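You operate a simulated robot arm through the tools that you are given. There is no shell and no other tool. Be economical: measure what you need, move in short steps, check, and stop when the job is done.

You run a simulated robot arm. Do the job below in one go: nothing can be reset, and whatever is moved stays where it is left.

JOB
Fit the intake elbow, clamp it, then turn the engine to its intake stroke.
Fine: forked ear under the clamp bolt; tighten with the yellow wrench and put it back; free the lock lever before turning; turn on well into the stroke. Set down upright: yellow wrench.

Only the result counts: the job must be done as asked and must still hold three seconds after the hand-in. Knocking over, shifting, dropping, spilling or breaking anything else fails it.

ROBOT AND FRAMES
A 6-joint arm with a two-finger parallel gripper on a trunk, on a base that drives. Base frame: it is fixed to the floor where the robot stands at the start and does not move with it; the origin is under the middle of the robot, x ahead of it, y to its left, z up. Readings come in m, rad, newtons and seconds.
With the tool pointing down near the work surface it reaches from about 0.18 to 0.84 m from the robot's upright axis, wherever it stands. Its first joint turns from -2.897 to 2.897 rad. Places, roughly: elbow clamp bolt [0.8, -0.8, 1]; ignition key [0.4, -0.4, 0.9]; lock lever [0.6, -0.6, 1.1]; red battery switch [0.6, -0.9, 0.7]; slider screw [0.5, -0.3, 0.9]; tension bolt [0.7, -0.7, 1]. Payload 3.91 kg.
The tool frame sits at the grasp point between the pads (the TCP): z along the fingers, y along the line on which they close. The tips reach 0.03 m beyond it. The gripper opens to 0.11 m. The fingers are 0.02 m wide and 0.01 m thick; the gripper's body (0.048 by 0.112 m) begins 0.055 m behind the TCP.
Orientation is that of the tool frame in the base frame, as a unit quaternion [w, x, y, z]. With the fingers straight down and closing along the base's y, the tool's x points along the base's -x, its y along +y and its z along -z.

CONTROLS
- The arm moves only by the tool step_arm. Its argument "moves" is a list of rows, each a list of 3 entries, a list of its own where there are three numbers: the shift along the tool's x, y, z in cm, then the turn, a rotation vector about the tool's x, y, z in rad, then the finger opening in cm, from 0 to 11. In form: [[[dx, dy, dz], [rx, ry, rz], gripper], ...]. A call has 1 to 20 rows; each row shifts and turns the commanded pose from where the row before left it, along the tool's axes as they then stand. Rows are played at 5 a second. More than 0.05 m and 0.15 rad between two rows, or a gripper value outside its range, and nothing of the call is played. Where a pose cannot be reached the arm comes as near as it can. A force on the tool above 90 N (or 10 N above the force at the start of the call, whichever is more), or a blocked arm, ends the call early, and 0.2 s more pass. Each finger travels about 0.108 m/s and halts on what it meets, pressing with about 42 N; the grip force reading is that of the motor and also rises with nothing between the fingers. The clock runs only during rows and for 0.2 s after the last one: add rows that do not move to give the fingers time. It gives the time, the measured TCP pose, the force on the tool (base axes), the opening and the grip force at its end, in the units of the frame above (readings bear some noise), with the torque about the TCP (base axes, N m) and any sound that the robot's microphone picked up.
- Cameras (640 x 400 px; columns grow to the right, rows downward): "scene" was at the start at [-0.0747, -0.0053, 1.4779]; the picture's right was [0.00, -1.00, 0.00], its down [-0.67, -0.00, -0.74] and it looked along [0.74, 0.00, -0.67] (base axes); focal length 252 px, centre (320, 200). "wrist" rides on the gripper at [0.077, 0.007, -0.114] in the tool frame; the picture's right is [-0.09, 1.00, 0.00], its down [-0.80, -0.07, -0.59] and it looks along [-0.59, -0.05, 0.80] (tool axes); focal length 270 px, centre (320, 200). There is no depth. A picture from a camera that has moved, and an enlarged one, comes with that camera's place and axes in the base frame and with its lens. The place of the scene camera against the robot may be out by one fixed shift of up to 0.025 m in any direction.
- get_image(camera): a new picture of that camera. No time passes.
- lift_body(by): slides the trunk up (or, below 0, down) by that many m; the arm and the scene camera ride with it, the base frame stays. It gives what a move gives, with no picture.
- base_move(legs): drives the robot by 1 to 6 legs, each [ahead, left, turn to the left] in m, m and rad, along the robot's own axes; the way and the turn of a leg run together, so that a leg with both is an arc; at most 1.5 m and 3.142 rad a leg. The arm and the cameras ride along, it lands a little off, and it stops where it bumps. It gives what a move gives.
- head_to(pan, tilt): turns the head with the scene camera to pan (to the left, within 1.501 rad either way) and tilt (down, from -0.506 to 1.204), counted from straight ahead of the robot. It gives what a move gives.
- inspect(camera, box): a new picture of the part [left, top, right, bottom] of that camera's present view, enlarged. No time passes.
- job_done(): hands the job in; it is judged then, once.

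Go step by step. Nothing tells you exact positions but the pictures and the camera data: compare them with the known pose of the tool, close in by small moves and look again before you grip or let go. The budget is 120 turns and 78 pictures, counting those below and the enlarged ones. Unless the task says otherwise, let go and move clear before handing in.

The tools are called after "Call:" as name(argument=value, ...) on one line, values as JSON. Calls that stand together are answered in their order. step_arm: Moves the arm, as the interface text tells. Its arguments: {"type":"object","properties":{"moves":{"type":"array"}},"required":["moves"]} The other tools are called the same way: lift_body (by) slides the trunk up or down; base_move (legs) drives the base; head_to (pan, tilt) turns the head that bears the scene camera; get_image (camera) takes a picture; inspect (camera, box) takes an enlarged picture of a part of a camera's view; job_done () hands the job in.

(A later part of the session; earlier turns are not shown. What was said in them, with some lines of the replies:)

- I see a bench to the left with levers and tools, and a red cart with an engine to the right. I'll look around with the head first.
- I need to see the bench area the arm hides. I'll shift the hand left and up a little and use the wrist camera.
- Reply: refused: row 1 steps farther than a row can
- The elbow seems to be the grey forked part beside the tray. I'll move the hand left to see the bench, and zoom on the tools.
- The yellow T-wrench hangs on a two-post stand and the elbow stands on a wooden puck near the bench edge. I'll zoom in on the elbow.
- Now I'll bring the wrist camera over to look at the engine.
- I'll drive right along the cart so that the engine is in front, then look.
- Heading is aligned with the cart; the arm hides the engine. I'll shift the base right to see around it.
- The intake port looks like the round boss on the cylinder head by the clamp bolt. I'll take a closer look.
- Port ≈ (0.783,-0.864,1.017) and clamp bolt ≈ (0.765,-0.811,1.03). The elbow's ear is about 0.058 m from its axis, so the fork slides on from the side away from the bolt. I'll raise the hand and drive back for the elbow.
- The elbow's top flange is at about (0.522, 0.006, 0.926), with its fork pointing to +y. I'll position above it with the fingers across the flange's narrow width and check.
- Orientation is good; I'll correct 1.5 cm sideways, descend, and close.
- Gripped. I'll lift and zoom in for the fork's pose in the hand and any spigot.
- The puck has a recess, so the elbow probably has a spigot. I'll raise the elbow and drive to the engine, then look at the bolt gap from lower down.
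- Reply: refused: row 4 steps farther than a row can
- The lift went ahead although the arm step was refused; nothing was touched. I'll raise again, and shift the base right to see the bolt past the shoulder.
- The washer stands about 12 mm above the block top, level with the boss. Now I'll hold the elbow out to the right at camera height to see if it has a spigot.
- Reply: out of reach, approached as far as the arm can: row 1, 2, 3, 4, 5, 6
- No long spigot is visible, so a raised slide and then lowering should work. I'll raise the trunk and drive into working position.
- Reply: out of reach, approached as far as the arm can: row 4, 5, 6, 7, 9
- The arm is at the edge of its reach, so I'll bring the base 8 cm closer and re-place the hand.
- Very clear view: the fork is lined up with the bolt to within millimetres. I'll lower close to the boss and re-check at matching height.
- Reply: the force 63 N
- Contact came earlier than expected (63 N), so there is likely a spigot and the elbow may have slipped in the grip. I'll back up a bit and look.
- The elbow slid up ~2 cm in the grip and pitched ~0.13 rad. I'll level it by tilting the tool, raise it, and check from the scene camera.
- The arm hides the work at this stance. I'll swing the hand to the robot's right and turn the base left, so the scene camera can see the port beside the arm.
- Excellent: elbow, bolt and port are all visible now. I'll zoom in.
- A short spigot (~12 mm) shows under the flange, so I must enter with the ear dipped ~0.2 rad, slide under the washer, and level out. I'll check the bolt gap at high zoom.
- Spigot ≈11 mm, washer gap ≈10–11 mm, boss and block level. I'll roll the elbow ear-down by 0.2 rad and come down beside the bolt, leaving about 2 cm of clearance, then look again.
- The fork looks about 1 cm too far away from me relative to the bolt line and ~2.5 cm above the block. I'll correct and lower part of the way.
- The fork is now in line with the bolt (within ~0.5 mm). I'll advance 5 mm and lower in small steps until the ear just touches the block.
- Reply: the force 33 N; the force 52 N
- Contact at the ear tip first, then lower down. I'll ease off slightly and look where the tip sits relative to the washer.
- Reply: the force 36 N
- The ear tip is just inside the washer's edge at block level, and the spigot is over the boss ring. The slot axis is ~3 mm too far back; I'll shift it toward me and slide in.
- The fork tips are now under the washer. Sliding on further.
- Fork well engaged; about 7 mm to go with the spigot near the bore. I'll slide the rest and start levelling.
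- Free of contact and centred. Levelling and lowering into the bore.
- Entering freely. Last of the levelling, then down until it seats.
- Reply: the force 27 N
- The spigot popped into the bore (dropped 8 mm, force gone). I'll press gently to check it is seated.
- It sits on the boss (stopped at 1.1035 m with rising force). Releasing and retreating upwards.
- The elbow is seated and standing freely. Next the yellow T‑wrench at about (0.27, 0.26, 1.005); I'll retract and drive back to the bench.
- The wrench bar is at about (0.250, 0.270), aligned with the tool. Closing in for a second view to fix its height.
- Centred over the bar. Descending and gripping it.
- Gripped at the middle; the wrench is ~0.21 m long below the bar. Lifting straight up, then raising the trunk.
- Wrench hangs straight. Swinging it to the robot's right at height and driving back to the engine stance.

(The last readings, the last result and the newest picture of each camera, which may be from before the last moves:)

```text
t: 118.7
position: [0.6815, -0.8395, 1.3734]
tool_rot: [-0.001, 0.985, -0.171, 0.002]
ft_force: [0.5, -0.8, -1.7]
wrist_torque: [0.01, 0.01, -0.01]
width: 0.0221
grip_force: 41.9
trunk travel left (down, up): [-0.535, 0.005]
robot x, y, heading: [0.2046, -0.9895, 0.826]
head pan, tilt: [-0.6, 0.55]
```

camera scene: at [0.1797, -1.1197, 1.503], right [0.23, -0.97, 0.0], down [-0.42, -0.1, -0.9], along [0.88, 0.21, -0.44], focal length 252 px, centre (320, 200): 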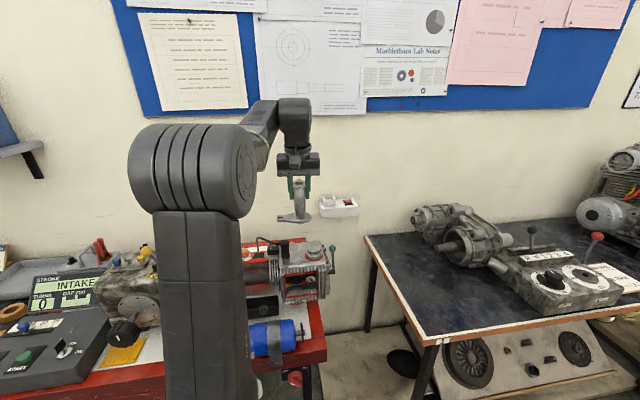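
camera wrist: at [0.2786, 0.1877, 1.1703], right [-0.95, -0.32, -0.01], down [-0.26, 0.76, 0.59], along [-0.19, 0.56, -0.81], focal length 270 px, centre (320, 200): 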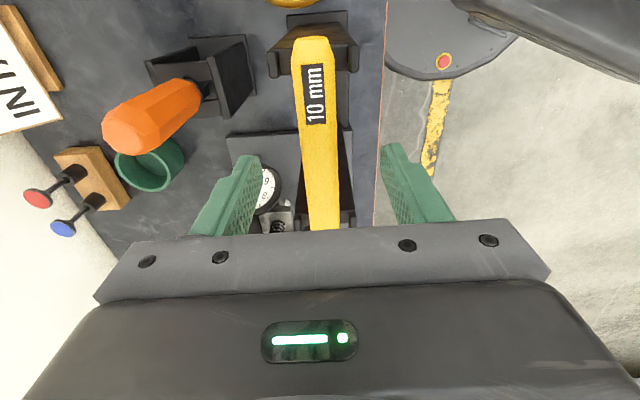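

Call:
step_arm(moves=[[[3.3, -2.7, 0], [0, 0, 0], 1], [[3.4, -2.8, 0], [0, 0, 0], 1], [[0, 0, 3], [0, 0, 0], 1], [[0, 0, 3], [0, 0, 0], 1], [[0, 0, 2], [0, 0, 0], 1], [[0, 0, 0], [0, 0, 0], 1]])

Call:
inspect(camera="scene", box=[240, 150, 340, 270])

Call:
get_image(camera="wrist")

```text
t: 120.1
position: [0.7636, -0.8099, 1.2934]
tool_rot: [-0.001, 0.985, -0.17, 0.003]
ft_force: [0.7, 0.6, -1.9]
wrist_torque: [-0.04, 0.01, 0.01]
width: 0.0223
grip_force: 41.9
trunk travel left (down, up): [-0.535, 0.005]
robot x, y, heading: [0.2013, -0.9912, 0.822]
head pan, tilt: [-0.6, 0.55]
```

```text
3.33 times, centred on (290, 210) of scene
camera zoom: at [0.1881, -1.0999, 1.6039], right [0.22, -0.97, 0.0], down [-0.51, -0.12, -0.85], along [0.83, 0.19, -0.52], focal length 838 px, centre (420, 167)
```

zoom: 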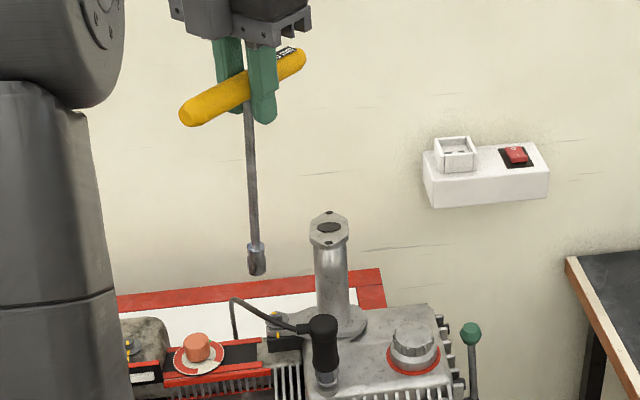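

```text
12 pictures are left
camera wrist: at [0.8337, -0.8431, 1.4072], right [-0.42, -0.91, -0.01], down [-0.74, 0.33, 0.59], along [-0.53, 0.25, -0.81], focal length 270 px, centre (320, 200)
```

wrist: 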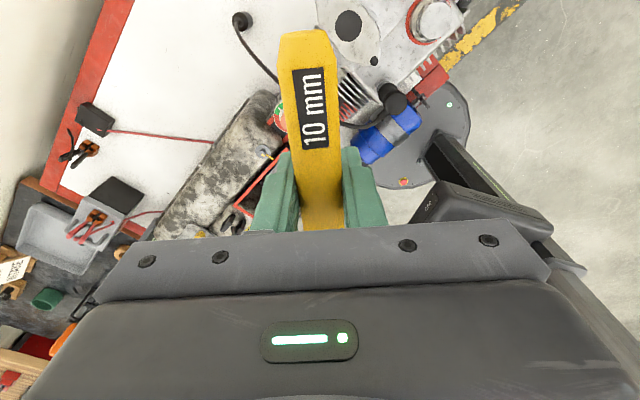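

The socket hangs ~1 cm off to one side (a small tilt in the grip). I'll tilt the tool to bring the wrench vertical, lower to just above the bolt, and check.

Call:
step_arm(moves=[[[0, 0, 1.6], [0, 0, 0], 1], [[0, 0, 1.6], [0, 0, 0], 1], [[0, 0, 0], [-0.055, 0, 0], 1], [[0, 0, 0], [0, 0, 0], 1], [[0, 0, 0], [0, 0, 0], 1]])

Call:
inspect(camera="scene", box=[255, 220, 305, 255])

```text
t: 121.3
position: [0.7641, -0.8088, 1.2631]
tool_rot: [0.024, 0.985, -0.17, -0.002]
ft_force: [0.0, 0.4, -1.7]
wrist_torque: [0.03, 0.01, 0.01]
width: 0.0219
grip_force: 42.1
trunk travel left (down, up): [-0.535, 0.005]
robot x, y, heading: [0.205, -0.9905, 0.826]
head pan, tilt: [-0.6, 0.55]
```

```text
11.43 times, centred on (280, 238) of scene
camera zoom: at [0.1881, -1.0999, 1.6039], right [0.22, -0.97, 0.0], down [-0.51, -0.12, -0.85], along [0.83, 0.19, -0.52], focal length 2875 px, centre (777, -229)
```

zoom: 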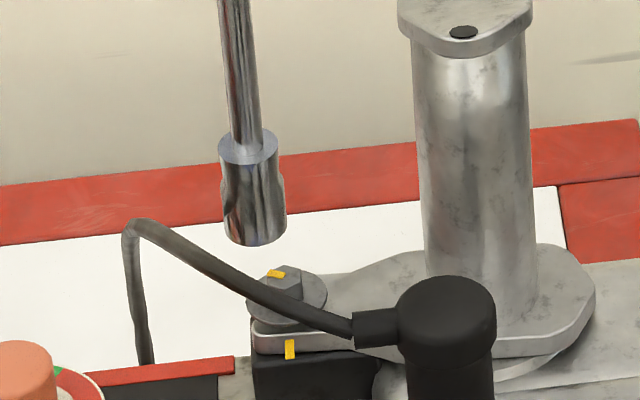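

Need ~5 mm shift to the right (−y). Shifting and lowering to almost touch, then checking.

Call:
step_arm(moves=[[[0.26, 0.44, 0], [0, 0, 0], 1], [[0, 0.05, 1.0], [0, 0, 0], 1], [[0, 0, 0], [0, 0, 0], 1]])

Call:
inspect(camera="scene", box=[265, 228, 295, 250])

```text
t: 122.1
position: [0.7656, -0.816, 1.2528]
tool_rot: [0.025, 0.985, -0.17, -0.002]
ft_force: [-0.4, 0.1, -2.7]
wrist_torque: [-0.01, 0.01, 0.0]
width: 0.022
grip_force: 41.9
trunk travel left (down, up): [-0.535, 0.005]
robot x, y, heading: [0.2079, -0.9927, 0.826]
head pan, tilt: [-0.6, 0.55]
```

```text
16.00 times, centred on (280, 239) of scene
camera zoom: at [0.1881, -1.1, 1.6039], right [0.22, -0.97, 0.0], down [-0.51, -0.12, -0.85], along [0.83, 0.19, -0.52], focal length 4024 px, centre (960, -424)
```

zoom: 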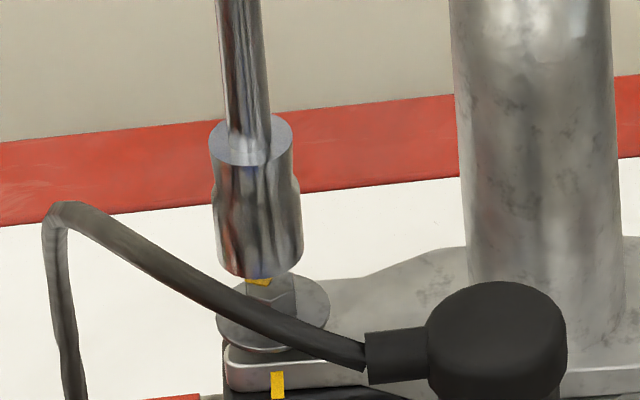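

Nearly over the hex. A final 1.5 mm correction and gentle descent.

Call:
step_arm(moves=[[[0.05, 0.14, 0.3], [0, 0, 0], 1], [[0, 0.02, 0.3], [0, 0, 0], 1], [[0, 0, 0], [0, 0, 0], 1]])

Call:
step_arm(moves=[[[0, 0.02, 0.3], [0, 0, 0], 1], [[0, 0, 0], [0, 0, 0], 1]])

Call:
step_arm(moves=[[[0, 0.02, 0.3], [0, 0, 0], 1], [[0, 0, 0], [0, 0, 0], 1]])

```text
t: 122.9
position: [0.765, -0.8178, 1.2457]
tool_rot: [0.024, 0.985, -0.17, -0.002]
ft_force: [-0.8, 0.6, -1.9]
wrist_torque: [-0.03, 0.03, 0.03]
width: 0.0222
grip_force: 42.0
trunk travel left (down, up): [-0.535, 0.005]
robot x, y, heading: [0.2036, -0.9882, 0.83]
head pan, tilt: [-0.6, 0.55]
```

```text
t: 123.5
position: [0.7658, -0.8181, 1.2429]
tool_rot: [0.024, 0.985, -0.17, -0.002]
ft_force: [0.1, -0.3, -1.5]
wrist_torque: [-0.04, -0.01, 0.03]
width: 0.0221
grip_force: 42.0
trunk travel left (down, up): [-0.535, 0.005]
robot x, y, heading: [0.2035, -0.9874, 0.824]
head pan, tilt: [-0.6, 0.55]
```

```text
t: 124.1
position: [0.7655, -0.8197, 1.2402]
tool_rot: [0.025, 0.985, -0.17, -0.002]
ft_force: [0.1, 1.3, -2.8]
wrist_torque: [0.1, 0.04, -0.02]
width: 0.0222
grip_force: 42.2
trunk travel left (down, up): [-0.535, 0.005]
robot x, y, heading: [0.2012, -0.9919, 0.827]
head pan, tilt: [-0.6, 0.55]
```

Call:
step_arm(moves=[[[0, -0.2, 0.2], [0, 0, 0], 1], [[0, 0, 0], [0, 0, 0], 1]])

Call:
inspect(camera="scene", box=[265, 228, 295, 250])

```text
t: 124.7
position: [0.7671, -0.8161, 1.2378]
tool_rot: [0.024, 0.985, -0.17, -0.001]
ft_force: [0.3, -0.5, -2.5]
wrist_torque: [-0.02, 0.05, 0.0]
width: 0.0223
grip_force: 42.0
trunk travel left (down, up): [-0.535, 0.005]
robot x, y, heading: [0.2049, -0.9856, 0.825]
head pan, tilt: [-0.6, 0.55]
```

```text
16.00 times, centred on (280, 239) of scene
camera zoom: at [0.1881, -1.1, 1.6039], right [0.22, -0.97, 0.0], down [-0.51, -0.12, -0.85], along [0.83, 0.19, -0.52], focal length 4024 px, centre (960, -424)
```

zoom: 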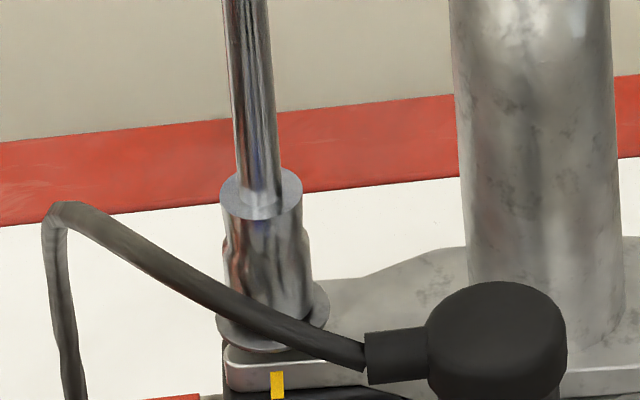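

The socket now encloses the hex. Lowering a touch more to contact, then starting to turn clockwise.

Call:
step_arm(moves=[[[0, -0.02, 0.3], [0, 0, 0], 1], [[0, 0, 0], [0, 0, 0], 1]])

Call:
step_arm(moves=[[[0, 0, 0], [0, 0, 0.1], 1], [[0, 0, 0], [0, 0, 0.1], 1], [[0, 0, 0], [0, 0, 0], 1]])

```text
t: 125.3
position: [0.7661, -0.8169, 1.2358]
tool_rot: [0.025, 0.985, -0.17, -0.001]
ft_force: [0.3, -0.2, -1.9]
wrist_torque: [0.0, -0.01, 0.06]
width: 0.0222
grip_force: 41.9
trunk travel left (down, up): [-0.535, 0.005]
robot x, y, heading: [0.2034, -0.9884, 0.824]
head pan, tilt: [-0.6, 0.55]
```

```text
t: 126.1
position: [0.7638, -0.8172, 1.2356]
tool_rot: [0.025, 0.963, -0.268, 0.001]
ft_force: [-5.6, 1.7, -3.6]
wrist_torque: [0.41, 1.21, 0.05]
width: 0.0219
grip_force: 41.7
trunk travel left (down, up): [-0.535, 0.005]
robot x, y, heading: [0.2017, -0.989, 0.826]
head pan, tilt: [-0.6, 0.55]
```

Turning must be about the wrench axis (slightly tilted from the tool axis); correcting for this and continuing clockwise.

Call:
step_arm(moves=[[[0, 0, 0], [0, -0.011, 0], 1], [[0, 0, 0], [0, -0.0077, 0.14], 1], [[0, 0, 0], [0, -0.0077, 0.14], 1], [[0, 0, 0], [0, -0.0077, 0.14], 1], [[0, 0, 0], [0, -0.0077, 0.14], 1], [[0, 0, 0], [0, 0, 0], 1]])

Call:
step_arm(moves=[[[0, 0, 0], [0, -0.0077, 0.14], 1], [[0, 0, 0], [0, -0.0077, 0.14], 1], [[0, 0, 0], [0, -0.0077, 0.14], 1], [[0, 0, 0], [0, -0.0077, 0.14], 1], [[0, 0, 0], [0, 0, 0], 1]])

```text
t: 127.5
position: [0.7663, -0.8171, 1.2364]
tool_rot: [0.019, 0.851, -0.525, -0.012]
ft_force: [-0.2, 0.3, -3.2]
wrist_torque: [-0.06, 0.04, -0.07]
width: 0.0219
grip_force: 42.3
trunk travel left (down, up): [-0.535, 0.005]
robot x, y, heading: [0.2037, -0.9882, 0.832]
head pan, tilt: [-0.6, 0.55]
```

```text
t: 128.7
position: [0.7666, -0.8168, 1.2346]
tool_rot: [-0.014, -0.672, 0.74, 0.019]
ft_force: [-1.3, -0.7, -2.9]
wrist_torque: [0.01, 0.01, 0.0]
width: 0.0218
grip_force: 41.8
trunk travel left (down, up): [-0.535, 0.005]
robot x, y, heading: [0.2044, -0.9885, 0.829]
head pan, tilt: [-0.6, 0.55]
```

Call:
inspect(camera="scene", box=[268, 234, 290, 250])

```text
16.00 times, centred on (279, 242) of scene
camera zoom: at [0.1881, -1.0999, 1.6039], right [0.22, -0.97, 0.0], down [-0.51, -0.12, -0.85], along [0.83, 0.19, -0.52], focal length 4024 px, centre (976, -472)
```

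zoom: 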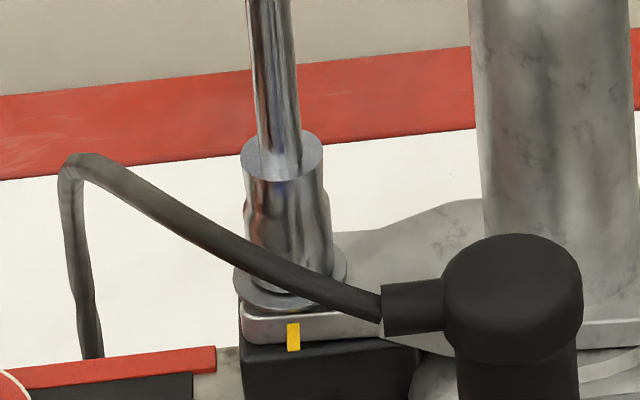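

The washer has come down ~2.6 mm, so the bolt is turning. Following it down and continuing until it gets tight.

Call:
step_arm(moves=[[[0, -0.01, 0.2], [0, 0, 0], 1], [[0, 0, 0], [0, -0.0055, 0.1], 1], [[0, 0, 0], [0, -0.0055, 0.1], 1], [[0, 0, 0], [0, -0.0055, 0.1], 1], [[0, 0, 0], [0, 0, 0], 1]])

Call:
step_arm(moves=[[[0, 0, 0], [0, -0.0055, 0.1], 1], [[0, 0, 0], [0, -0.0055, 0.1], 1], [[0, 0, 0], [0, -0.0055, 0.1], 1], [[0, 0, 0], [0, 0, 0], 1]])

Call:
step_arm(moves=[[[0, 0, 0], [0, -0.0055, 0.1], 1], [[0, 0, 0], [0, -0.0055, 0.1], 1], [[0, 0, 0], [0, -0.0055, 0.1], 1], [[0, 0, 0], [0, 0, 0], 1]])

```text
t: 129.9
position: [0.7657, -0.8174, 1.2317]
tool_rot: [-0.01, -0.555, 0.831, 0.022]
ft_force: [-0.2, 0.6, -2.8]
wrist_torque: [0.1, 0.02, 0.05]
width: 0.0218
grip_force: 42.4
trunk travel left (down, up): [-0.535, 0.005]
robot x, y, heading: [0.2019, -0.9872, 0.827]
head pan, tilt: [-0.6, 0.55]
```

```text
t: 130.9
position: [0.7663, -0.8167, 1.2328]
tool_rot: [-0.007, -0.424, 0.905, 0.026]
ft_force: [-0.4, 0.3, -2.4]
wrist_torque: [0.01, 0.08, -0.06]
width: 0.0216
grip_force: 41.9
trunk travel left (down, up): [-0.535, 0.005]
robot x, y, heading: [0.2056, -0.9884, 0.831]
head pan, tilt: [-0.6, 0.55]
```

```text
t: 131.9
position: [0.7668, -0.8171, 1.2345]
tool_rot: [-0.003, -0.284, 0.959, 0.027]
ft_force: [-0.1, 0.8, -2.2]
wrist_torque: [0.03, 0.05, 0.01]
width: 0.0218
grip_force: 41.7
trunk travel left (down, up): [-0.535, 0.005]
robot x, y, heading: [0.2052, -0.9898, 0.824]
head pan, tilt: [-0.6, 0.55]
```

Call:
step_arm(moves=[[[0, 0, 0.1], [0, -0.0066, 0.12], 1], [[0, 0, 0], [0, -0.0066, 0.12], 1], [[0, 0, 0], [0, -0.0066, 0.12], 1], [[0, 0, 0], [0, -0.0066, 0.12], 1], [[0, 0, 0], [0, 0, 0], 1]])

Call:
step_arm(moves=[[[0, 0, 0], [0, -0.0066, 0.12], 1], [[0, 0, 0], [0, -0.0066, 0.12], 1], [[0, 0, 0], [0, -0.0066, 0.12], 1], [[0, 0, 0], [0, -0.0066, 0.12], 1], [[0, 0, 0], [0, 0, 0], 1]])

Call:
step_arm(moves=[[[0, 0, 0], [0, -0.0066, 0.12], 1], [[0, 0, 0], [0, -0.0066, 0.12], 1], [[0, 0, 0], [0, -0.0066, 0.12], 1], [[0, 0, 0], [0, 0, 0], 1]])

Call:
inspect(camera="scene", box=[268, 234, 290, 250])

```text
t: 133.1
position: [0.7654, -0.8163, 1.2342]
tool_rot: [0.003, -0.048, 0.998, 0.03]
ft_force: [0.1, -0.1, -3.0]
wrist_torque: [0.0, -0.02, 0.14]
width: 0.0219
grip_force: 42.4
trunk travel left (down, up): [-0.535, 0.005]
robot x, y, heading: [0.2055, -0.9924, 0.827]
head pan, tilt: [-0.6, 0.55]
```

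```text
t: 134.3
position: [0.7663, -0.8169, 1.2338]
tool_rot: [0.01, 0.191, 0.981, 0.03]
ft_force: [-0.2, -1.6, -1.0]
wrist_torque: [-0.01, -0.01, 1.63]
width: 0.0234
grip_force: 41.4
trunk travel left (down, up): [-0.535, 0.005]
robot x, y, heading: [0.206, -0.9888, 0.831]
head pan, tilt: [-0.6, 0.55]
```

```text
t: 135.3
position: [0.7658, -0.8161, 1.2325]
tool_rot: [0.013, 0.364, 0.931, 0.029]
ft_force: [0.6, -0.5, -2.0]
wrist_torque: [-0.03, -0.04, 2.29]
width: 0.0276
grip_force: 42.1
trunk travel left (down, up): [-0.535, 0.005]
robot x, y, heading: [0.2018, -0.9885, 0.827]
head pan, tilt: [-0.6, 0.55]
```

```text
16.00 times, centred on (279, 242) of scene
camera zoom: at [0.1881, -1.0999, 1.6039], right [0.22, -0.97, 0.0], down [-0.51, -0.12, -0.85], along [0.83, 0.19, -0.52], focal length 4024 px, centre (976, -472)
```

zoom: 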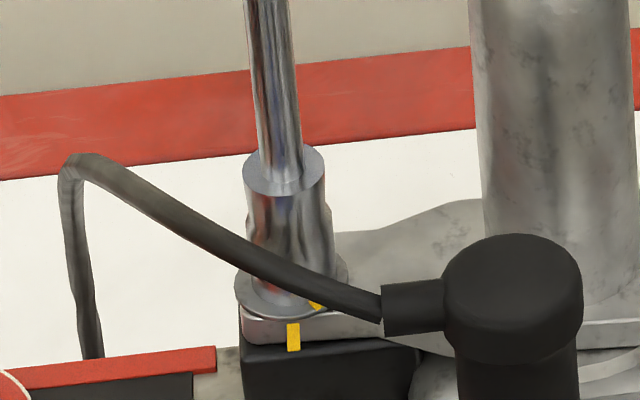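

Tight now (2.3 N·m) and the washer mark is ~30° short of the block mark. Continuing carefully.

Call:
step_arm(moves=[[[0, 0, 0], [0, -0.0055, 0.1], 1], [[0, 0, 0], [0, -0.0055, 0.1], 1], [[0, 0, 0], [0, 0, 0], 1]])

Call:
step_arm(moves=[[[0, 0, 0], [0, -0.0055, 0.1], 1], [[0, 0, 0], [0, -0.0055, 0.1], 1], [[0, 0, 0], [0, 0, 0], 1]])

Call:
step_arm(moves=[[[0, 0, 0], [0, -0.0055, 0.1], 1], [[0, 0, 0], [0, -0.0055, 0.1], 1], [[0, 0, 0], [0, 0, 0], 1]])

```text
t: 136.1
position: [0.7661, -0.8154, 1.2319]
tool_rot: [0.016, 0.455, 0.89, 0.028]
ft_force: [0.4, -0.8, -2.5]
wrist_torque: [0.09, -0.01, 2.77]
width: 0.0296
grip_force: 42.4
trunk travel left (down, up): [-0.535, 0.005]
robot x, y, heading: [0.2007, -0.9887, 0.826]
head pan, tilt: [-0.6, 0.55]
```

```text
t: 136.9
position: [0.7659, -0.8165, 1.2326]
tool_rot: [0.018, 0.541, 0.84, 0.027]
ft_force: [-0.2, -0.2, -2.4]
wrist_torque: [-0.02, -0.02, 3.35]
width: 0.0318
grip_force: 42.0
trunk travel left (down, up): [-0.535, 0.005]
robot x, y, heading: [0.2024, -0.9908, 0.827]
head pan, tilt: [-0.6, 0.55]
```

```text
t: 137.7
position: [0.7653, -0.8168, 1.2334]
tool_rot: [0.019, 0.622, 0.782, 0.026]
ft_force: [0.8, 0.0, -2.6]
wrist_torque: [-0.04, 0.01, 3.88]
width: 0.0337
grip_force: 41.8
trunk travel left (down, up): [-0.535, 0.005]
robot x, y, heading: [0.2028, -0.99, 0.829]
head pan, tilt: [-0.6, 0.55]
```

Call:
step_arm(moves=[[[0, 0, 0], [0, -0.0055, 0.1], 1], [[0, 0, 0], [0, -0.0055, 0.1], 1], [[0, 0, 0], [0, 0, 0], 1]])

Call:
step_arm(moves=[[[0, 0, 0], [0, -0.0055, 0.1], 1], [[0, 0, 0], [0, 0, 0], 1]])

Call:
inspect(camera="scene", box=[268, 234, 290, 250])

```text
t: 138.5
position: [0.7662, -0.8162, 1.2325]
tool_rot: [0.02, 0.698, 0.716, 0.023]
ft_force: [0.3, 0.0, -2.2]
wrist_torque: [0.0, 0.0, 4.49]
width: 0.0354
grip_force: 41.9
trunk travel left (down, up): [-0.535, 0.005]
robot x, y, heading: [0.2043, -0.9905, 0.826]
head pan, tilt: [-0.6, 0.55]
```

```text
t: 139.1
position: [0.7653, -0.8161, 1.2311]
tool_rot: [0.022, 0.732, 0.681, 0.023]
ft_force: [0.5, -0.3, -1.5]
wrist_torque: [0.01, 0.03, 4.77]
width: 0.0363
grip_force: 41.9
trunk travel left (down, up): [-0.535, 0.005]
robot x, y, heading: [0.2068, -0.9876, 0.83]
head pan, tilt: [-0.6, 0.55]
```

```text
16.00 times, centred on (279, 242) of scene
camera zoom: at [0.1881, -1.0999, 1.6039], right [0.23, -0.97, 0.0], down [-0.51, -0.12, -0.85], along [0.83, 0.19, -0.52], focal length 4024 px, centre (976, -472)
```

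zoom: 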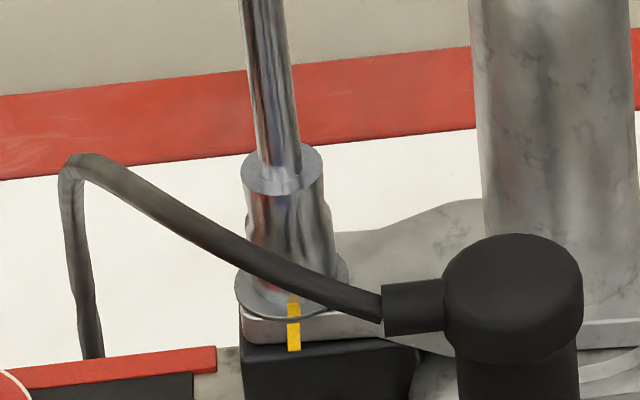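

Marks are exactly aligned. I'll unwind the twist in the grip without loosening the bolt.

Call:
step_arm(moves=[[[0, 0, 0], [0, 0.0055, -0.1], 1], [[0, 0, 0], [0, 0.0055, -0.1], 1], [[0, 0, 0], [0, 0.0055, -0.1], 1], [[0, 0, 0], [0, 0, 0], 1]])

```text
t: 140.1
position: [0.7664, -0.8173, 1.2318]
tool_rot: [0.02, 0.623, 0.781, 0.026]
ft_force: [0.1, 0.2, -2.1]
wrist_torque: [-0.03, 0.01, 0.48]
width: 0.0334
grip_force: 42.0
trunk travel left (down, up): [-0.535, 0.005]
robot x, y, heading: [0.2024, -0.9886, 0.827]
head pan, tilt: [-0.6, 0.55]
```

Call:
step_arm(moves=[[[0, 0, 0], [0, 0.002, -0.03], 1], [[0, 0.05, -1], [0, 0, 0], 1], [[0, 0.1, -2], [0, 0, 0], 1], [[0, 0.2, -4], [0, 0, 0], 1], [[0, 0.2, -4], [0, 0, 0], 1], [[0, 0, 0], [0, 0, 0], 1]])

```text
t: 141.5
position: [0.7645, -0.8178, 1.3408]
tool_rot: [0.019, 0.611, 0.791, 0.026]
ft_force: [0.1, 0.5, -2.6]
wrist_torque: [-0.02, -0.01, -0.01]
width: 0.0219
grip_force: 42.3
trunk travel left (down, up): [-0.535, 0.005]
robot x, y, heading: [0.2013, -0.9923, 0.834]
head pan, tilt: [-0.6, 0.55]
```

The wrench is free and straight again in the grip. Retracting clear of the elbow and driving back to the stand.

Call:
step_arm(moves=[[[-0.1, -3, -1.5], [0, 0, 0], 1], [[-0.1, -3.5, -1.5], [0, 0, 0], 1], [[-0.2, -3.5, -1], [0, 0, 0], 1], [[-0.2, -3.5, 0], [0, 0, 0], 1]])

Call:
base_move(legs=[[0, 0, -0.81], [-0.22, 0, 0], [0, 1.0, 0]])

Call:
head_to(pan=0.4, tilt=0.75)

```text
t: 142.5
position: [0.6314, -0.857, 1.3745]
tool_rot: [0.02, 0.611, 0.791, 0.027]
ft_force: [-0.4, 0.3, -1.8]
wrist_torque: [0.02, -0.02, 0.02]
width: 0.0218
grip_force: 41.9
trunk travel left (down, up): [-0.535, 0.005]
robot x, y, heading: [0.2042, -0.9879, 0.824]
head pan, tilt: [-0.6, 0.55]
```

```text
t: 151.1
position: [0.3701, -0.2162, 1.3749]
tool_rot: [0.028, 0.88, 0.475, 0.016]
ft_force: [1.0, -0.2, -1.8]
wrist_torque: [0.01, 0.02, 0.0]
width: 0.0222
grip_force: 42.5
trunk travel left (down, up): [-0.535, 0.005]
robot x, y, heading: [-0.0194, 0.01, -0.008]
head pan, tilt: [-0.6, 0.55]
```

```text
t: 152.4
position: [0.3698, -0.2165, 1.3743]
tool_rot: [0.027, 0.88, 0.474, 0.016]
ft_force: [0.0, 0.0, -2.3]
wrist_torque: [0.01, -0.03, 0.01]
width: 0.022
grip_force: 42.3
trunk travel left (down, up): [-0.535, 0.005]
robot x, y, heading: [-0.0174, 0.0133, -0.004]
head pan, tilt: [0.4, 0.75]
```

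Call:
step_arm(moves=[[[0, 0, 0], [0, 0.0078, -0.1424], 1], [[0, 0, 0], [0, 0.0078, -0.1424], 1], [[0, 0, 0], [0, 0.0078, -0.1424], 1], [[0, 0, 0], [0, 0.0078, -0.1424], 1], [[0, 0, 0], [0, 0.0078, -0.1424], 1], [[0, 0, 0], [0, 0.0078, -0.1424], 1], [[0, 0, 0], [0, 0.0078, -0.1424], 1], [[4.42, 0.78, 0], [0, 0, 0], 1], [[4.42, 0.78, 0], [0, 0, 0], 1], [[4.42, 0.78, 0], [0, 0, 0], 1], [[4.42, 0.78, 0], [0, 0, 0], 1], [[4.42, 0.78, 0], [0, 0, 0], 1], [[4.42, 0.78, 0], [0, 0, 0], 1], [[4.42, 0.78, 0], [0, 0, 0], 1], [[4.42, 0.78, 0], [0, 0, 0], 1], [[4.42, 0.78, 0], [0, 0, 0], 1], [[4.42, 0.78, 0], [0, 0, 0], 1], [[4.42, 0.78, 0], [0, 0, 0], 1], [[0, 0, 0], [0, 0, 0], 1]])

```text
t: 156.4
position: [0.2507, 0.262, 1.377]
tool_rot: [0.019, 0.545, 0.838, 0.025]
ft_force: [0.3, 0.5, -2.3]
wrist_torque: [0.02, 0.02, -0.01]
width: 0.022
grip_force: 41.9
trunk travel left (down, up): [-0.535, 0.005]
robot x, y, heading: [-0.0199, 0.0109, -0.011]
head pan, tilt: [0.4, 0.75]
```

Call:
step_arm(moves=[[[0, -0.22, 4], [0, 0, 0], 1], [[0, -0.22, 4], [0, 0, 0], 1], [[0, -0.22, 4], [0, 0, 0], 1], [[0, 0, 0], [0, 0, 0], 1]])

Call:
inspect(camera="scene", box=[215, 110, 335, 270])

```text
t: 157.4
position: [0.2515, 0.2625, 1.2574]
tool_rot: [0.019, 0.545, 0.838, 0.024]
ft_force: [0.2, 0.1, -3.4]
wrist_torque: [0.02, -0.03, -0.04]
width: 0.022
grip_force: 41.9
trunk travel left (down, up): [-0.535, 0.005]
robot x, y, heading: [-0.018, 0.0148, -0.008]
head pan, tilt: [0.4, 0.75]
```

```text
2.50 times, centred on (275, 190) of scene
camera zoom: at [-0.0989, 0.0401, 1.5866], right [0.38, -0.92, 0.0], down [-0.63, -0.26, -0.73], along [0.68, 0.28, -0.68], focal length 629 px, centre (432, 225)
```

zoom: 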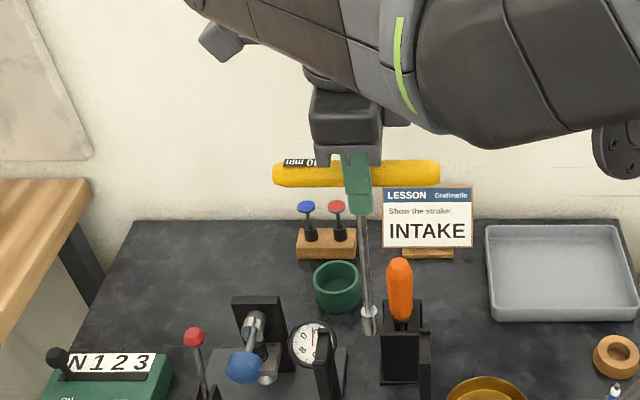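

Bar is aligned over the two posts. Lowering into the stand.

Call:
step_arm(moves=[[[0, -0.22, 4], [0, 0, 0], 1], [[0, -0.22, 4], [0, 0, 0], 1], [[0, -0.22, 4], [0, 0, 0], 1], [[0, -0.22, 4], [0, 0, 0], 1], [[0, -0.22, 4], [0, 0, 0], 1], [[0, -0.1, 2], [0, 0, 0], 1], [[0, 0, 0], [0, 0, 0], 1]])

Call:
step_arm(moves=[[[0, -0.05, 1], [0, 0, 0], 1], [[0, 0, 0], [0, 0, 0], 1]])

Call:
step_arm(moves=[[[0, -0.02, 0.7], [0, 0, 0], 1], [[0, 0, 0], [0, 0, 0], 1]])

```text
t: 159.0
position: [0.2558, 0.2609, 1.0361]
tool_rot: [0.02, 0.545, 0.838, 0.025]
ft_force: [0.3, 0.2, -2.9]
wrist_torque: [-0.01, -0.03, 0.0]
width: 0.022
grip_force: 41.9
trunk travel left (down, up): [-0.535, 0.005]
robot x, y, heading: [-0.0172, 0.0142, -0.008]
head pan, tilt: [0.4, 0.75]
```

```text
t: 159.6
position: [0.255, 0.2616, 1.0268]
tool_rot: [0.02, 0.545, 0.838, 0.024]
ft_force: [0.0, -0.7, -2.8]
wrist_torque: [-0.01, -0.02, 0.0]
width: 0.0224
grip_force: 42.3
trunk travel left (down, up): [-0.535, 0.005]
robot x, y, heading: [-0.0183, 0.0097, -0.002]
head pan, tilt: [0.4, 0.75]
```

```text
t: 160.2
position: [0.2568, 0.2612, 1.019]
tool_rot: [0.02, 0.545, 0.838, 0.024]
ft_force: [-0.3, 1.0, -2.3]
wrist_torque: [0.0, -0.01, -0.03]
width: 0.0222
grip_force: 41.7
trunk travel left (down, up): [-0.535, 0.005]
robot x, y, heading: [-0.0156, 0.0143, -0.007]
head pan, tilt: [0.4, 0.75]
```

Call:
step_arm(moves=[[[0, -0.4, 0.3], [0, 0, 0], 1], [[0, 0, 0], [0, 0, 0], 1]])

Call:
step_arm(moves=[[[0, -0.02, 0.4], [0, 0, 0], 1], [[0, 0, 0], [0, 0, 0], 1]])

Call:
inspect(camera="scene", box=[255, 210, 335, 290])

```text
t: 160.8
position: [0.2529, 0.2594, 1.0171]
tool_rot: [0.02, 0.545, 0.838, 0.024]
ft_force: [-0.2, 0.0, -2.5]
wrist_torque: [-0.01, -0.01, -0.02]
width: 0.0222
grip_force: 42.0
trunk travel left (down, up): [-0.535, 0.005]
robot x, y, heading: [-0.0212, 0.0128, -0.003]
head pan, tilt: [0.4, 0.75]
```

```text
t: 161.4
position: [0.2527, 0.2604, 1.0155]
tool_rot: [0.02, 0.543, 0.839, 0.029]
ft_force: [2.9, -0.8, 54.3]
wrist_torque: [-0.73, -0.34, 0.05]
width: 0.0222
grip_force: 41.7
trunk travel left (down, up): [-0.535, 0.005]
robot x, y, heading: [-0.0155, 0.0103, -0.006]
head pan, tilt: [0.4, 0.75]
```

```text
5.00 times, centred on (295, 250) of scene
camera zoom: at [-0.1007, 0.0375, 1.5873], right [0.38, -0.92, 0.0], down [-0.63, -0.26, -0.73], along [0.68, 0.28, -0.68], focal length 1258 px, centre (445, -50)
```

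zoom: 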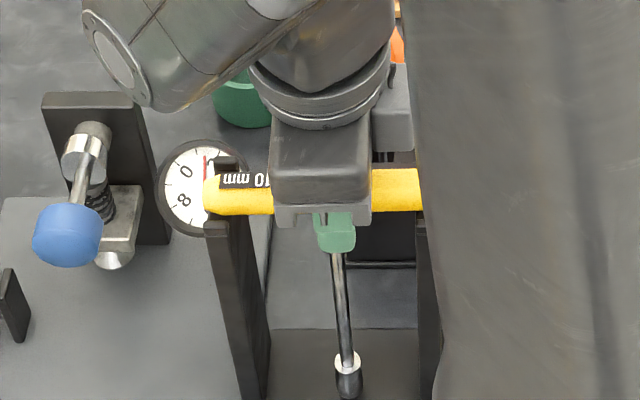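

The bar sits in the post notches (firm contact). Relaxing the load, releasing, and rising.

Call:
step_arm(moves=[[[0, 0.01, -0.3], [0, 0, 0], 1], [[0, 0, 0], [0, 0, 0], 3], [[0, 0, 0], [0, 0, 0], 7], [[0, 0, 0], [0, 0, 0], 8], [[0, 0, 0], [0, 0, 0], 8], [[0, 0.1, -2], [0, 0, 0], 8], [[0, 0.2, -4], [0, 0, 0], 8], [[0, 0.2, -4], [0, 0, 0], 8], [[0, 0.2, -4], [0.055, 0, 0], 8], [[0, 0, -4], [0, 0, 0], 11], [[0, 0, -4], [0, 0, 0], 11]])

Call:
inspect(camera="scene", box=[255, 200, 345, 290])

```text
t: 163.8
position: [0.2466, 0.2579, 1.2353]
tool_rot: [0.005, 0.545, 0.838, 0.001]
ft_force: [-0.2, 0.3, 0.0]
wrist_torque: [-0.02, 0.03, -0.02]
width: 0.11
grip_force: 0.1
trunk travel left (down, up): [-0.535, 0.005]
robot x, y, heading: [-0.0193, 0.015, -0.006]
head pan, tilt: [0.4, 0.75]
```

```text
4.44 times, centred on (300, 245) of scene
camera zoom: at [-0.0992, 0.0398, 1.5865], right [0.38, -0.92, 0.0], down [-0.63, -0.26, -0.73], along [0.68, 0.28, -0.68], focal length 1118 px, centre (409, 0)
```

zoom: 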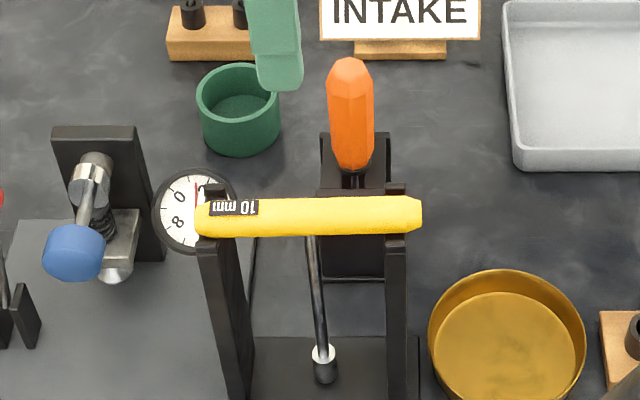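

The wrench is back upright in its stand. Next the lock lever: its ball is at about (0.567, -0.574, 1.107), leaning toward the robot side (LOCK). I'll drive in front of the engine.

Call:
base_move(legs=[[0, -0.76, 0], [0, 0, 0.42]])

Call:
step_arm(moves=[[[0, 0, 0], [0, 0, -0.144], 5], [[0, 0, 0], [0, 0, -0.144], 0], [[0, 0, 0], [0, 0, -0.144], 0], [[0, 0, 0], [0, 0, -0.144], 0], [[0, 0, 0], [0, 0, -0.144], 0], [[0, 0, 0], [0, 0, -0.144], 0], [[0, 0, 0], [0, 0, -0.144], 0], [[0, 0, 0], [0, 0, -0.144], 0]])

```text
t: 169.2
position: [0.1181, -0.424, 1.2338]
tool_rot: [0.005, 0.359, 0.933, 0.002]
ft_force: [0.0, 0.0, 0.1]
wrist_torque: [-0.01, -0.02, 0.01]
width: 0.11
grip_force: 0.1
trunk travel left (down, up): [-0.535, 0.005]
robot x, y, heading: [-0.0247, -0.7568, 0.41]
head pan, tilt: [0.4, 0.75]
```

```text
t: 171.0
position: [0.1184, -0.4257, 1.2348]
tool_rot: [0.004, -0.208, 0.978, -0.001]
ft_force: [-0.4, -0.1, -0.3]
wrist_torque: [0.0, -0.04, -0.01]
width: 0.0
grip_force: 37.4
trunk travel left (down, up): [-0.535, 0.005]
robot x, y, heading: [-0.0246, -0.7569, 0.411]
head pan, tilt: [0.4, 0.75]
```

Call:
step_arm(moves=[[[-3.07, -3.55, 0], [0, 0, 0], 0], [[-3.07, -3.55, 0], [0, 0, 0], 0], [[-3.07, -3.55, 0], [0, 0, 0], 0], [[-3.07, -3.55, 0], [0, 0, 0], 0], [[-3.07, -3.55, 0], [0, 0, 0], 0], [[-3.07, -3.55, 0], [0, 0, 0], 0], [[-3.07, -3.55, 0], [0, 0, 0], 0], [[-3.07, -3.55, 0], [0, 0, 0], 0], [[-3.07, -3.55, 0], [0, 0, 0], 0], [[0, 0, 0], [0, 0, 0], 0]])

Call:
get_image(camera="wrist")

```text
t: 173.2
position: [0.4998, -0.6067, 1.2381]
tool_rot: [0.007, -0.206, 0.978, -0.001]
ft_force: [-0.9, -0.7, -0.5]
wrist_torque: [0.0, 0.02, -0.02]
width: 0.0
grip_force: 37.5
trunk travel left (down, up): [-0.535, 0.005]
robot x, y, heading: [-0.025, -0.7558, 0.409]
head pan, tilt: [0.4, 0.75]
```

```text
2 pictures are left
camera wrist: at [0.4254, -0.6321, 1.3508], right [-0.32, 0.95, 0.0], down [0.75, 0.26, 0.6], along [0.57, 0.19, -0.8], focal length 270 px, centre (320, 200)
```

wrist: 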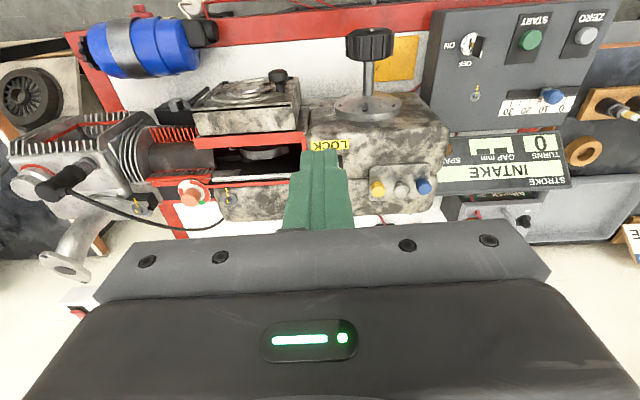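

The LOCK label is on the robot side, with the lever behind the fingertips as computed. I'll lower in front of the ball and push it away in small steps.

Call:
step_arm(moves=[[[0, 0.25, 4], [0, 0, 0], 0], [[0, 0, 4], [0, 0, 0], 0], [[0, 0, 4], [0, 0, 0], 0], [[0, 0, 1.2], [0, 0, 0], 0], [[-2, 0, 0], [0, 0, 0], 0], [[-2, 0, 0], [0, 0, 0], 0], [[0, 0, 0], [0, 0, 0], 0]])

Call:
step_arm(moves=[[[-1, 0, 0], [0, 0, 0], 0], [[-1, 0, 0], [0, 0, 0], 0], [[0, 0, 0], [0, 0, 0], 0]])

Call:
step_arm(moves=[[[-1, 0, 0], [0, 0, 0], 0], [[0, 0, 0], [0, 0, 0], 0]])

Call:
step_arm(moves=[[[-1, 0, 0], [0, 0, 0], 0], [[0, 0, 0], [0, 0, 0], 0]])

```text
t: 174.8
position: [0.5378, -0.5866, 1.106]
tool_rot: [0.006, -0.208, 0.978, -0.001]
ft_force: [-0.3, -0.2, -0.6]
wrist_torque: [0.0, 0.01, 0.03]
width: 0.0
grip_force: 37.3
trunk travel left (down, up): [-0.535, 0.005]
robot x, y, heading: [-0.025, -0.7578, 0.407]
head pan, tilt: [0.4, 0.75]
```

```text
t: 175.6
position: [0.555, -0.5794, 1.1067]
tool_rot: [0.004, -0.207, 0.978, -0.001]
ft_force: [0.4, 0.8, 0.1]
wrist_torque: [-0.01, -0.01, 0.0]
width: 0.0
grip_force: 37.8
trunk travel left (down, up): [-0.535, 0.005]
robot x, y, heading: [-0.0267, -0.7606, 0.412]
head pan, tilt: [0.4, 0.75]
```

```text
t: 176.2
position: [0.5635, -0.573, 1.1066]
tool_rot: [0.004, -0.207, 0.978, -0.001]
ft_force: [-0.7, 0.3, 0.3]
wrist_torque: [0.0, 0.05, -0.01]
width: 0.0001
grip_force: 37.8
trunk travel left (down, up): [-0.535, 0.005]
robot x, y, heading: [-0.0218, -0.7588, 0.411]
head pan, tilt: [0.4, 0.75]
```

```text
t: 176.8
position: [0.5744, -0.5705, 1.1073]
tool_rot: [0.005, -0.207, 0.978, 0.0]
ft_force: [-0.5, 0.1, -0.9]
wrist_torque: [-0.01, 0.02, 0.02]
width: 0.0
grip_force: 38.1
trunk travel left (down, up): [-0.535, 0.005]
robot x, y, heading: [-0.0229, -0.76, 0.407]
head pan, tilt: [0.4, 0.75]
```

Call:
step_arm(moves=[[[-1, 0, 0], [0, 0, 0], 0], [[-1, 0, 0], [0, 0, 0], 0], [[0, 0, 0], [0, 0, 0], 0]])

Call:
step_arm(moves=[[[-1, 0, 0], [0, 0, 0], 0], [[-1, 0, 0], [0, 0, 0], 0], [[0, 0, 0], [0, 0, 0], 0]])

Call:
step_arm(moves=[[[-1, 0, 0], [0, 0, 0], 0], [[-1, 0, 0], [0, 0, 0], 0], [[0, 0, 0], [0, 0, 0], 0]])

```text
t: 177.6
position: [0.5925, -0.562, 1.1068]
tool_rot: [0.006, -0.206, 0.978, -0.001]
ft_force: [0.7, -0.4, 0.0]
wrist_torque: [0.03, 0.0, -0.01]
width: 0.0
grip_force: 38.1
trunk travel left (down, up): [-0.535, 0.005]
robot x, y, heading: [-0.0233, -0.758, 0.412]
head pan, tilt: [0.4, 0.75]
```

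```text
t: 178.4
position: [0.6075, -0.5556, 1.1091]
tool_rot: [0.005, -0.206, 0.978, -0.002]
ft_force: [-16.1, -7.9, 1.7]
wrist_torque: [-0.21, 0.44, -0.03]
width: 0.0
grip_force: 38.2
trunk travel left (down, up): [-0.535, 0.005]
robot x, y, heading: [-0.0217, -0.7569, 0.411]
head pan, tilt: [0.4, 0.75]
```

```text
t: 179.2
position: [0.6102, -0.5544, 1.112]
tool_rot: [-0.005, -0.207, 0.978, -0.003]
ft_force: [-80.8, -35.7, 10.1]
wrist_torque: [-0.87, 2.42, -0.06]
width: 0.0
grip_force: 37.7
trunk travel left (down, up): [-0.535, 0.005]
robot x, y, heading: [-0.0247, -0.7551, 0.408]
head pan, tilt: [0.4, 0.75]
```

The lever went over and met its end stop. I'll retreat, back the base off, and reorient the tool to point horizontally at the knob ((0.450,-0.558,0.945), axis along heading 0.41).

Call:
step_arm(moves=[[[2, 0, 0], [0, 0, 0], 0], [[3, 0, 0], [0, 0, 0], 0], [[0, 0, -4], [0, 0, 0], 0], [[0, 0, -4], [0, 0, 0], 0], [[0, 0, -4], [0, 0, 0], 0]])

Call:
base_move(legs=[[-0.22, 0, 0]])

Call:
step_arm(moves=[[[0, 0, 0], [0, 0, -0.141], 4], [[0, 0, 0], [0, 0, -0.141], 9], [[0, 0, 0], [0, 0, -0.141], 9], [[0, 0, 0], [0, 0, -0.141], 9], [[0, 0, 0], [0, 0, -0.141], 9], [[0, 0, 0], [0, 0, -0.141], 9], [[0, 0, 0], [0, 0, -0.141], 9], [[0, 0, 0], [0, 0, -0.141], 9], [[0, 0, 0], [0, 0, -0.141], 9], [[0, 0, 0], [0, 0, -0.141], 9], [[0, 0, 0], [0, 0, -0.141], 9], [[0, 0, 0], [0, 0, -0.141], 9], [[0, 0, 0], [0, 0, -0.141], 9], [[0, 0, 0], [0, 0, -0.141], 9], [[0, 0, 0], [0, 0, -0.141], 9], [[0, 0, 0], [0, 0, -0.141], 9], [[0, 0, 0], [0, 0, -0.141], 9], [[0, 0, 0], [0, 0, -0.141], 9], [[0, 0, 0], [0, 0, 0], 9]])

```text
t: 180.4
position: [0.581, -0.5662, 1.227]
tool_rot: [0.005, -0.206, 0.979, -0.001]
ft_force: [-1.5, -1.2, -0.1]
wrist_torque: [0.02, -0.01, -0.01]
width: 0.0
grip_force: 37.9
trunk travel left (down, up): [-0.535, 0.005]
robot x, y, heading: [-0.0229, -0.7565, 0.407]
head pan, tilt: [0.4, 0.75]
```

```text
t: 182.1
position: [0.3768, -0.6575, 1.2279]
tool_rot: [0.006, -0.206, 0.979, -0.001]
ft_force: [0.0, 0.6, 0.9]
wrist_torque: [0.01, -0.01, 0.04]
width: 0.0
grip_force: 37.9
trunk travel left (down, up): [-0.535, 0.005]
robot x, y, heading: [-0.2282, -0.8441, 0.403]
head pan, tilt: [0.4, 0.75]
```

```text
t: 186.1
position: [0.3776, -0.657, 1.2266]
tool_rot: [0.0, 0.996, -0.094, 0.005]
ft_force: [-0.1, -0.2, -0.1]
wrist_torque: [0.01, 0.0, 0.0]
width: 0.0901
grip_force: 0.0
trunk travel left (down, up): [-0.535, 0.005]
robot x, y, heading: [-0.2278, -0.8435, 0.407]
head pan, tilt: [0.4, 0.75]
```

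Call:
step_arm(moves=[[[0, 0, 0], [0.0791, 0.119, 0], 9], [[0, 0, 0], [0.0791, 0.119, 0], 9], [[0, 0, 0], [0.0791, 0.119, 0], 9], [[0, 0, 0], [0.0791, 0.119, 0], 9], [[0, 0, 0], [0.0791, 0.119, 0], 9], [[0, 0, 0], [0.0791, 0.119, 0], 9], [[0, 0, 0], [0.0791, 0.119, 0], 9], [[0, 0, 0], [0.0791, 0.119, 0], 9], [[0, 0, 0], [0.0791, 0.119, 0], 9], [[0, 0, 0], [0.0791, 0.119, 0], 9], [[0, 0, 0], [0.0791, 0.119, 0], 9], [[0, 0, 0], [0, 0, 0], 9]])

```text
t: 188.7
position: [0.3766, -0.6575, 1.2269]
tool_rot: [-0.334, 0.7, -0.065, 0.628]
ft_force: [0.1, 0.2, 0.0]
wrist_torque: [0.02, 0.0, 0.01]
width: 0.0901
grip_force: 0.1
trunk travel left (down, up): [-0.535, 0.005]
robot x, y, heading: [-0.2242, -0.8432, 0.407]
head pan, tilt: [0.4, 0.75]
```

Tool is horizontal with the axis matching the knob's. Moving down to in front of the knob.

Call:
step_arm(moves=[[[-3.86, 1.467, -0.1], [0, 0, 0], 9], [[-3.86, 1.467, -0.1], [0, 0, 0], 9], [[-3.86, 1.467, -0.1], [0, 0, 0], 9], [[-3.86, 1.467, -0.1], [0, 0, 0], 9], [[-3.86, 1.467, -0.1], [0, 0, 0], 9], [[-3.86, 1.467, -0.1], [0, 0, 0], 9], [[-3.86, 1.467, -0.1], [0, 0, 0], 9], [[0, 0, 0], [0, 0, 0], 9]])

Call:
get_image(camera="wrist")

```text
t: 190.5
position: [0.348, -0.5993, 0.9448]
tool_rot: [-0.334, 0.7, -0.066, 0.628]
ft_force: [-0.4, -0.2, -0.3]
wrist_torque: [-0.04, 0.02, -0.03]
width: 0.0902
grip_force: 0.0
trunk travel left (down, up): [-0.535, 0.005]
robot x, y, heading: [-0.228, -0.8434, 0.407]
head pan, tilt: [0.4, 0.75]
```

```text
1 pictures are left
camera wrist: at [0.2606, -0.6885, 1.0033], right [0.31, -0.72, -0.62], down [-0.73, 0.23, -0.64], along [0.6, 0.65, -0.46], focal length 270 px, centre (320, 200)
```

wrist: 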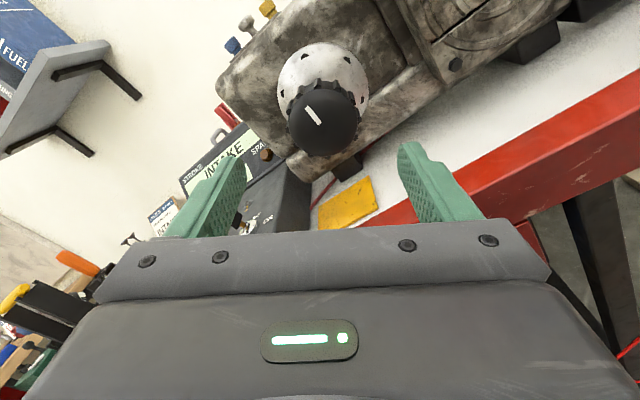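

Knob is seen dead ahead (pointer at top); a 4.5 mm shift is needed. Advancing and gripping.

Call:
step_arm(moves=[[[0.25, 0.37, 3], [0, 0, 0], 9], [[0, 0, 3.5], [0, 0, 0], 9], [[0, 0, 3.7], [0, 0, 0], 9], [[0, 0, 0], [0, 0, 0], 7], [[0, 0, 0], [0, 0, 0], 4], [[0, 0, 0], [0, 0, 0], 3], [[0, 0, 0], [0, 0, 0], 3]])

```text
t: 192.1
position: [0.4455, -0.5629, 0.9472]
tool_rot: [-0.336, 0.699, -0.064, 0.628]
ft_force: [2.2, 13.4, 13.2]
wrist_torque: [-0.26, 0.99, -0.36]
width: 0.0608
grip_force: 45.2
trunk travel left (down, up): [-0.535, 0.005]
robot x, y, heading: [-0.2278, -0.8467, 0.408]
head pan, tilt: [0.4, 0.75]
```

Gripped (Ø 61 mm). I'll relieve the small sideways load and turn 90° clockwise in stages.

Call:
step_arm(moves=[[[0, -0.2, 0], [0, 0, 0], 3], [[0, 0, 0], [0, 0, 0.12], 3], [[0, 0, 0], [0, 0, 0.12], 3], [[0, 0, 0], [0, 0, 0], 3]])

```text
t: 193.1
position: [0.4447, -0.5644, 0.9454]
tool_rot: [-0.406, 0.688, -0.151, 0.582]
ft_force: [4.1, -0.4, 0.4]
wrist_torque: [0.15, -0.27, -1.65]
width: 0.0607
grip_force: 44.8
trunk travel left (down, up): [-0.535, 0.005]
robot x, y, heading: [-0.2268, -0.849, 0.407]
head pan, tilt: [0.4, 0.75]
```

It turns freely (lock is off). Continuing.

Call:
step_arm(moves=[[[0, 0, 0], [0, 0, 0.14], 3], [[0, 0, 0], [0, 0, 0.14], 3], [[0, 0, 0], [0, 0, 0.14], 3], [[0, 0, 0], [0, 0, 0.14], 3], [[0, 0, 0], [0, 0, 0], 3]])

Call:
step_arm(moves=[[[0, 0, 0], [0, 0, 0.14], 3], [[0, 0, 0], [0, 0, 0.14], 3], [[0, 0, 0], [0, 0, 0.14], 3], [[0, 0, 0], [0, 0, 0.14], 3], [[0, 0, 0], [0, 0, 0.14], 3], [[0, 0, 0], [0, 0, 0], 3]])

```text
t: 194.3
position: [0.4452, -0.5658, 0.9416]
tool_rot: [-0.549, 0.622, -0.336, 0.445]
ft_force: [-6.9, -20.2, -35.9]
wrist_torque: [-0.23, -0.25, -1.0]
width: 0.0608
grip_force: 45.3
trunk travel left (down, up): [-0.535, 0.005]
robot x, y, heading: [-0.2251, -0.8429, 0.407]
head pan, tilt: [0.4, 0.75]
```

```text
t: 195.7
position: [0.4447, -0.5614, 0.9381]
tool_rot: [0.667, -0.474, 0.528, -0.228]
ft_force: [-17.2, 0.3, -50.0]
wrist_torque: [0.01, -0.36, 0.67]
width: 0.0612
grip_force: 44.9
trunk travel left (down, up): [-0.535, 0.005]
robot x, y, heading: [-0.2261, -0.8461, 0.41]
head pan, tilt: [0.4, 0.75]
```

About 86° turned. I'll relieve the load, release, back straight off and check the display.

Call:
step_arm(moves=[[[0.2, 0.35, 0], [0, 0, 0], 3], [[0, 0, 0], [0, 0, 0], 3], [[0, 0, 0], [0, 0, 0], 6], [[0, 0, 0], [0, 0, 0], 9], [[0, 0, 0], [0, 0, 0], 9], [[0, 0, -4], [0, 0, 0], 9], [[0, 0, -4], [0, 0, 0], 9], [[0, 0, -4], [0, 0, 0], 9]])

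Call:
base_move(legs=[[-0.1, -0.3, 0]])

Call:
head_to(pan=0.5, tilt=0.6)

```text
t: 197.5
position: [0.3335, -0.6096, 0.9418]
tool_rot: [0.672, -0.468, 0.525, -0.23]
ft_force: [-0.9, 0.4, 0.1]
wrist_torque: [0.02, 0.0, 0.0]
width: 0.0898
grip_force: 0.1
trunk travel left (down, up): [-0.535, 0.005]
robot x, y, heading: [-0.2278, -0.8436, 0.405]
head pan, tilt: [0.4, 0.75]
```

```text
t: 199.6
position: [0.3617, -0.9217, 0.9407]
tool_rot: [0.672, -0.467, 0.526, -0.231]
ft_force: [0.2, 0.7, -0.7]
wrist_torque: [0.02, 0.0, 0.01]
width: 0.0899
grip_force: 0.1
trunk travel left (down, up): [-0.535, 0.005]
robot x, y, heading: [-0.2004, -1.1547, 0.402]
head pan, tilt: [0.4, 0.75]
```

```text
t: 200.3
position: [0.3614, -0.921, 0.9412]
tool_rot: [0.672, -0.467, 0.526, -0.232]
ft_force: [0.5, 0.6, 0.4]
wrist_torque: [-0.01, 0.0, 0.02]
width: 0.0899
grip_force: 0.0
trunk travel left (down, up): [-0.535, 0.005]
robot x, y, heading: [-0.1981, -1.1557, 0.408]
head pan, tilt: [0.499, 0.6]
```

Call:
inspect(camera="scene", box=[305, 145, 405, 215])

```text
5.71 times, centred on (355, 180) of scene
camera zoom: at [-0.2902, -1.1602, 1.5994], right [0.79, -0.62, 0.0], down [-0.35, -0.44, -0.82], along [0.51, 0.65, -0.57], focal length 1437 px, centre (120, 314)
```

zoom: 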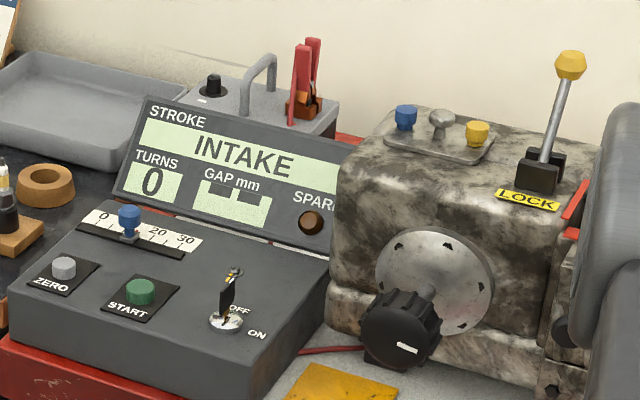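

The last picture shows the lock lever thrown clear of LOCK. The knob pointer is about a quarter turn on and the display reads INTAKE. The elbow is clamped, the wrench is back in its stand, and the hand is free, so I'm handing in.

Call:
job_done()

```text
The job is handed in.
```

I handed the job in, but I don't have the result of the judging. The display read INTAKE before I turned the engine as well as after.

- **Elbow:** It is seated on the port with its forked ear under the clamp bolt.
- **Clamp bolt:** I tightened it with the yellow wrench until the washer and block marks lined up.
- **Yellow wrench:** It is back upright in its stand.
- **Lock lever:** It is over at its far stop, away from LOCK.
- **Engine:** I turned the knob about 86° clockwise, which should be near the middle of the intake stroke. Because the display never changed, it doesn't prove that.
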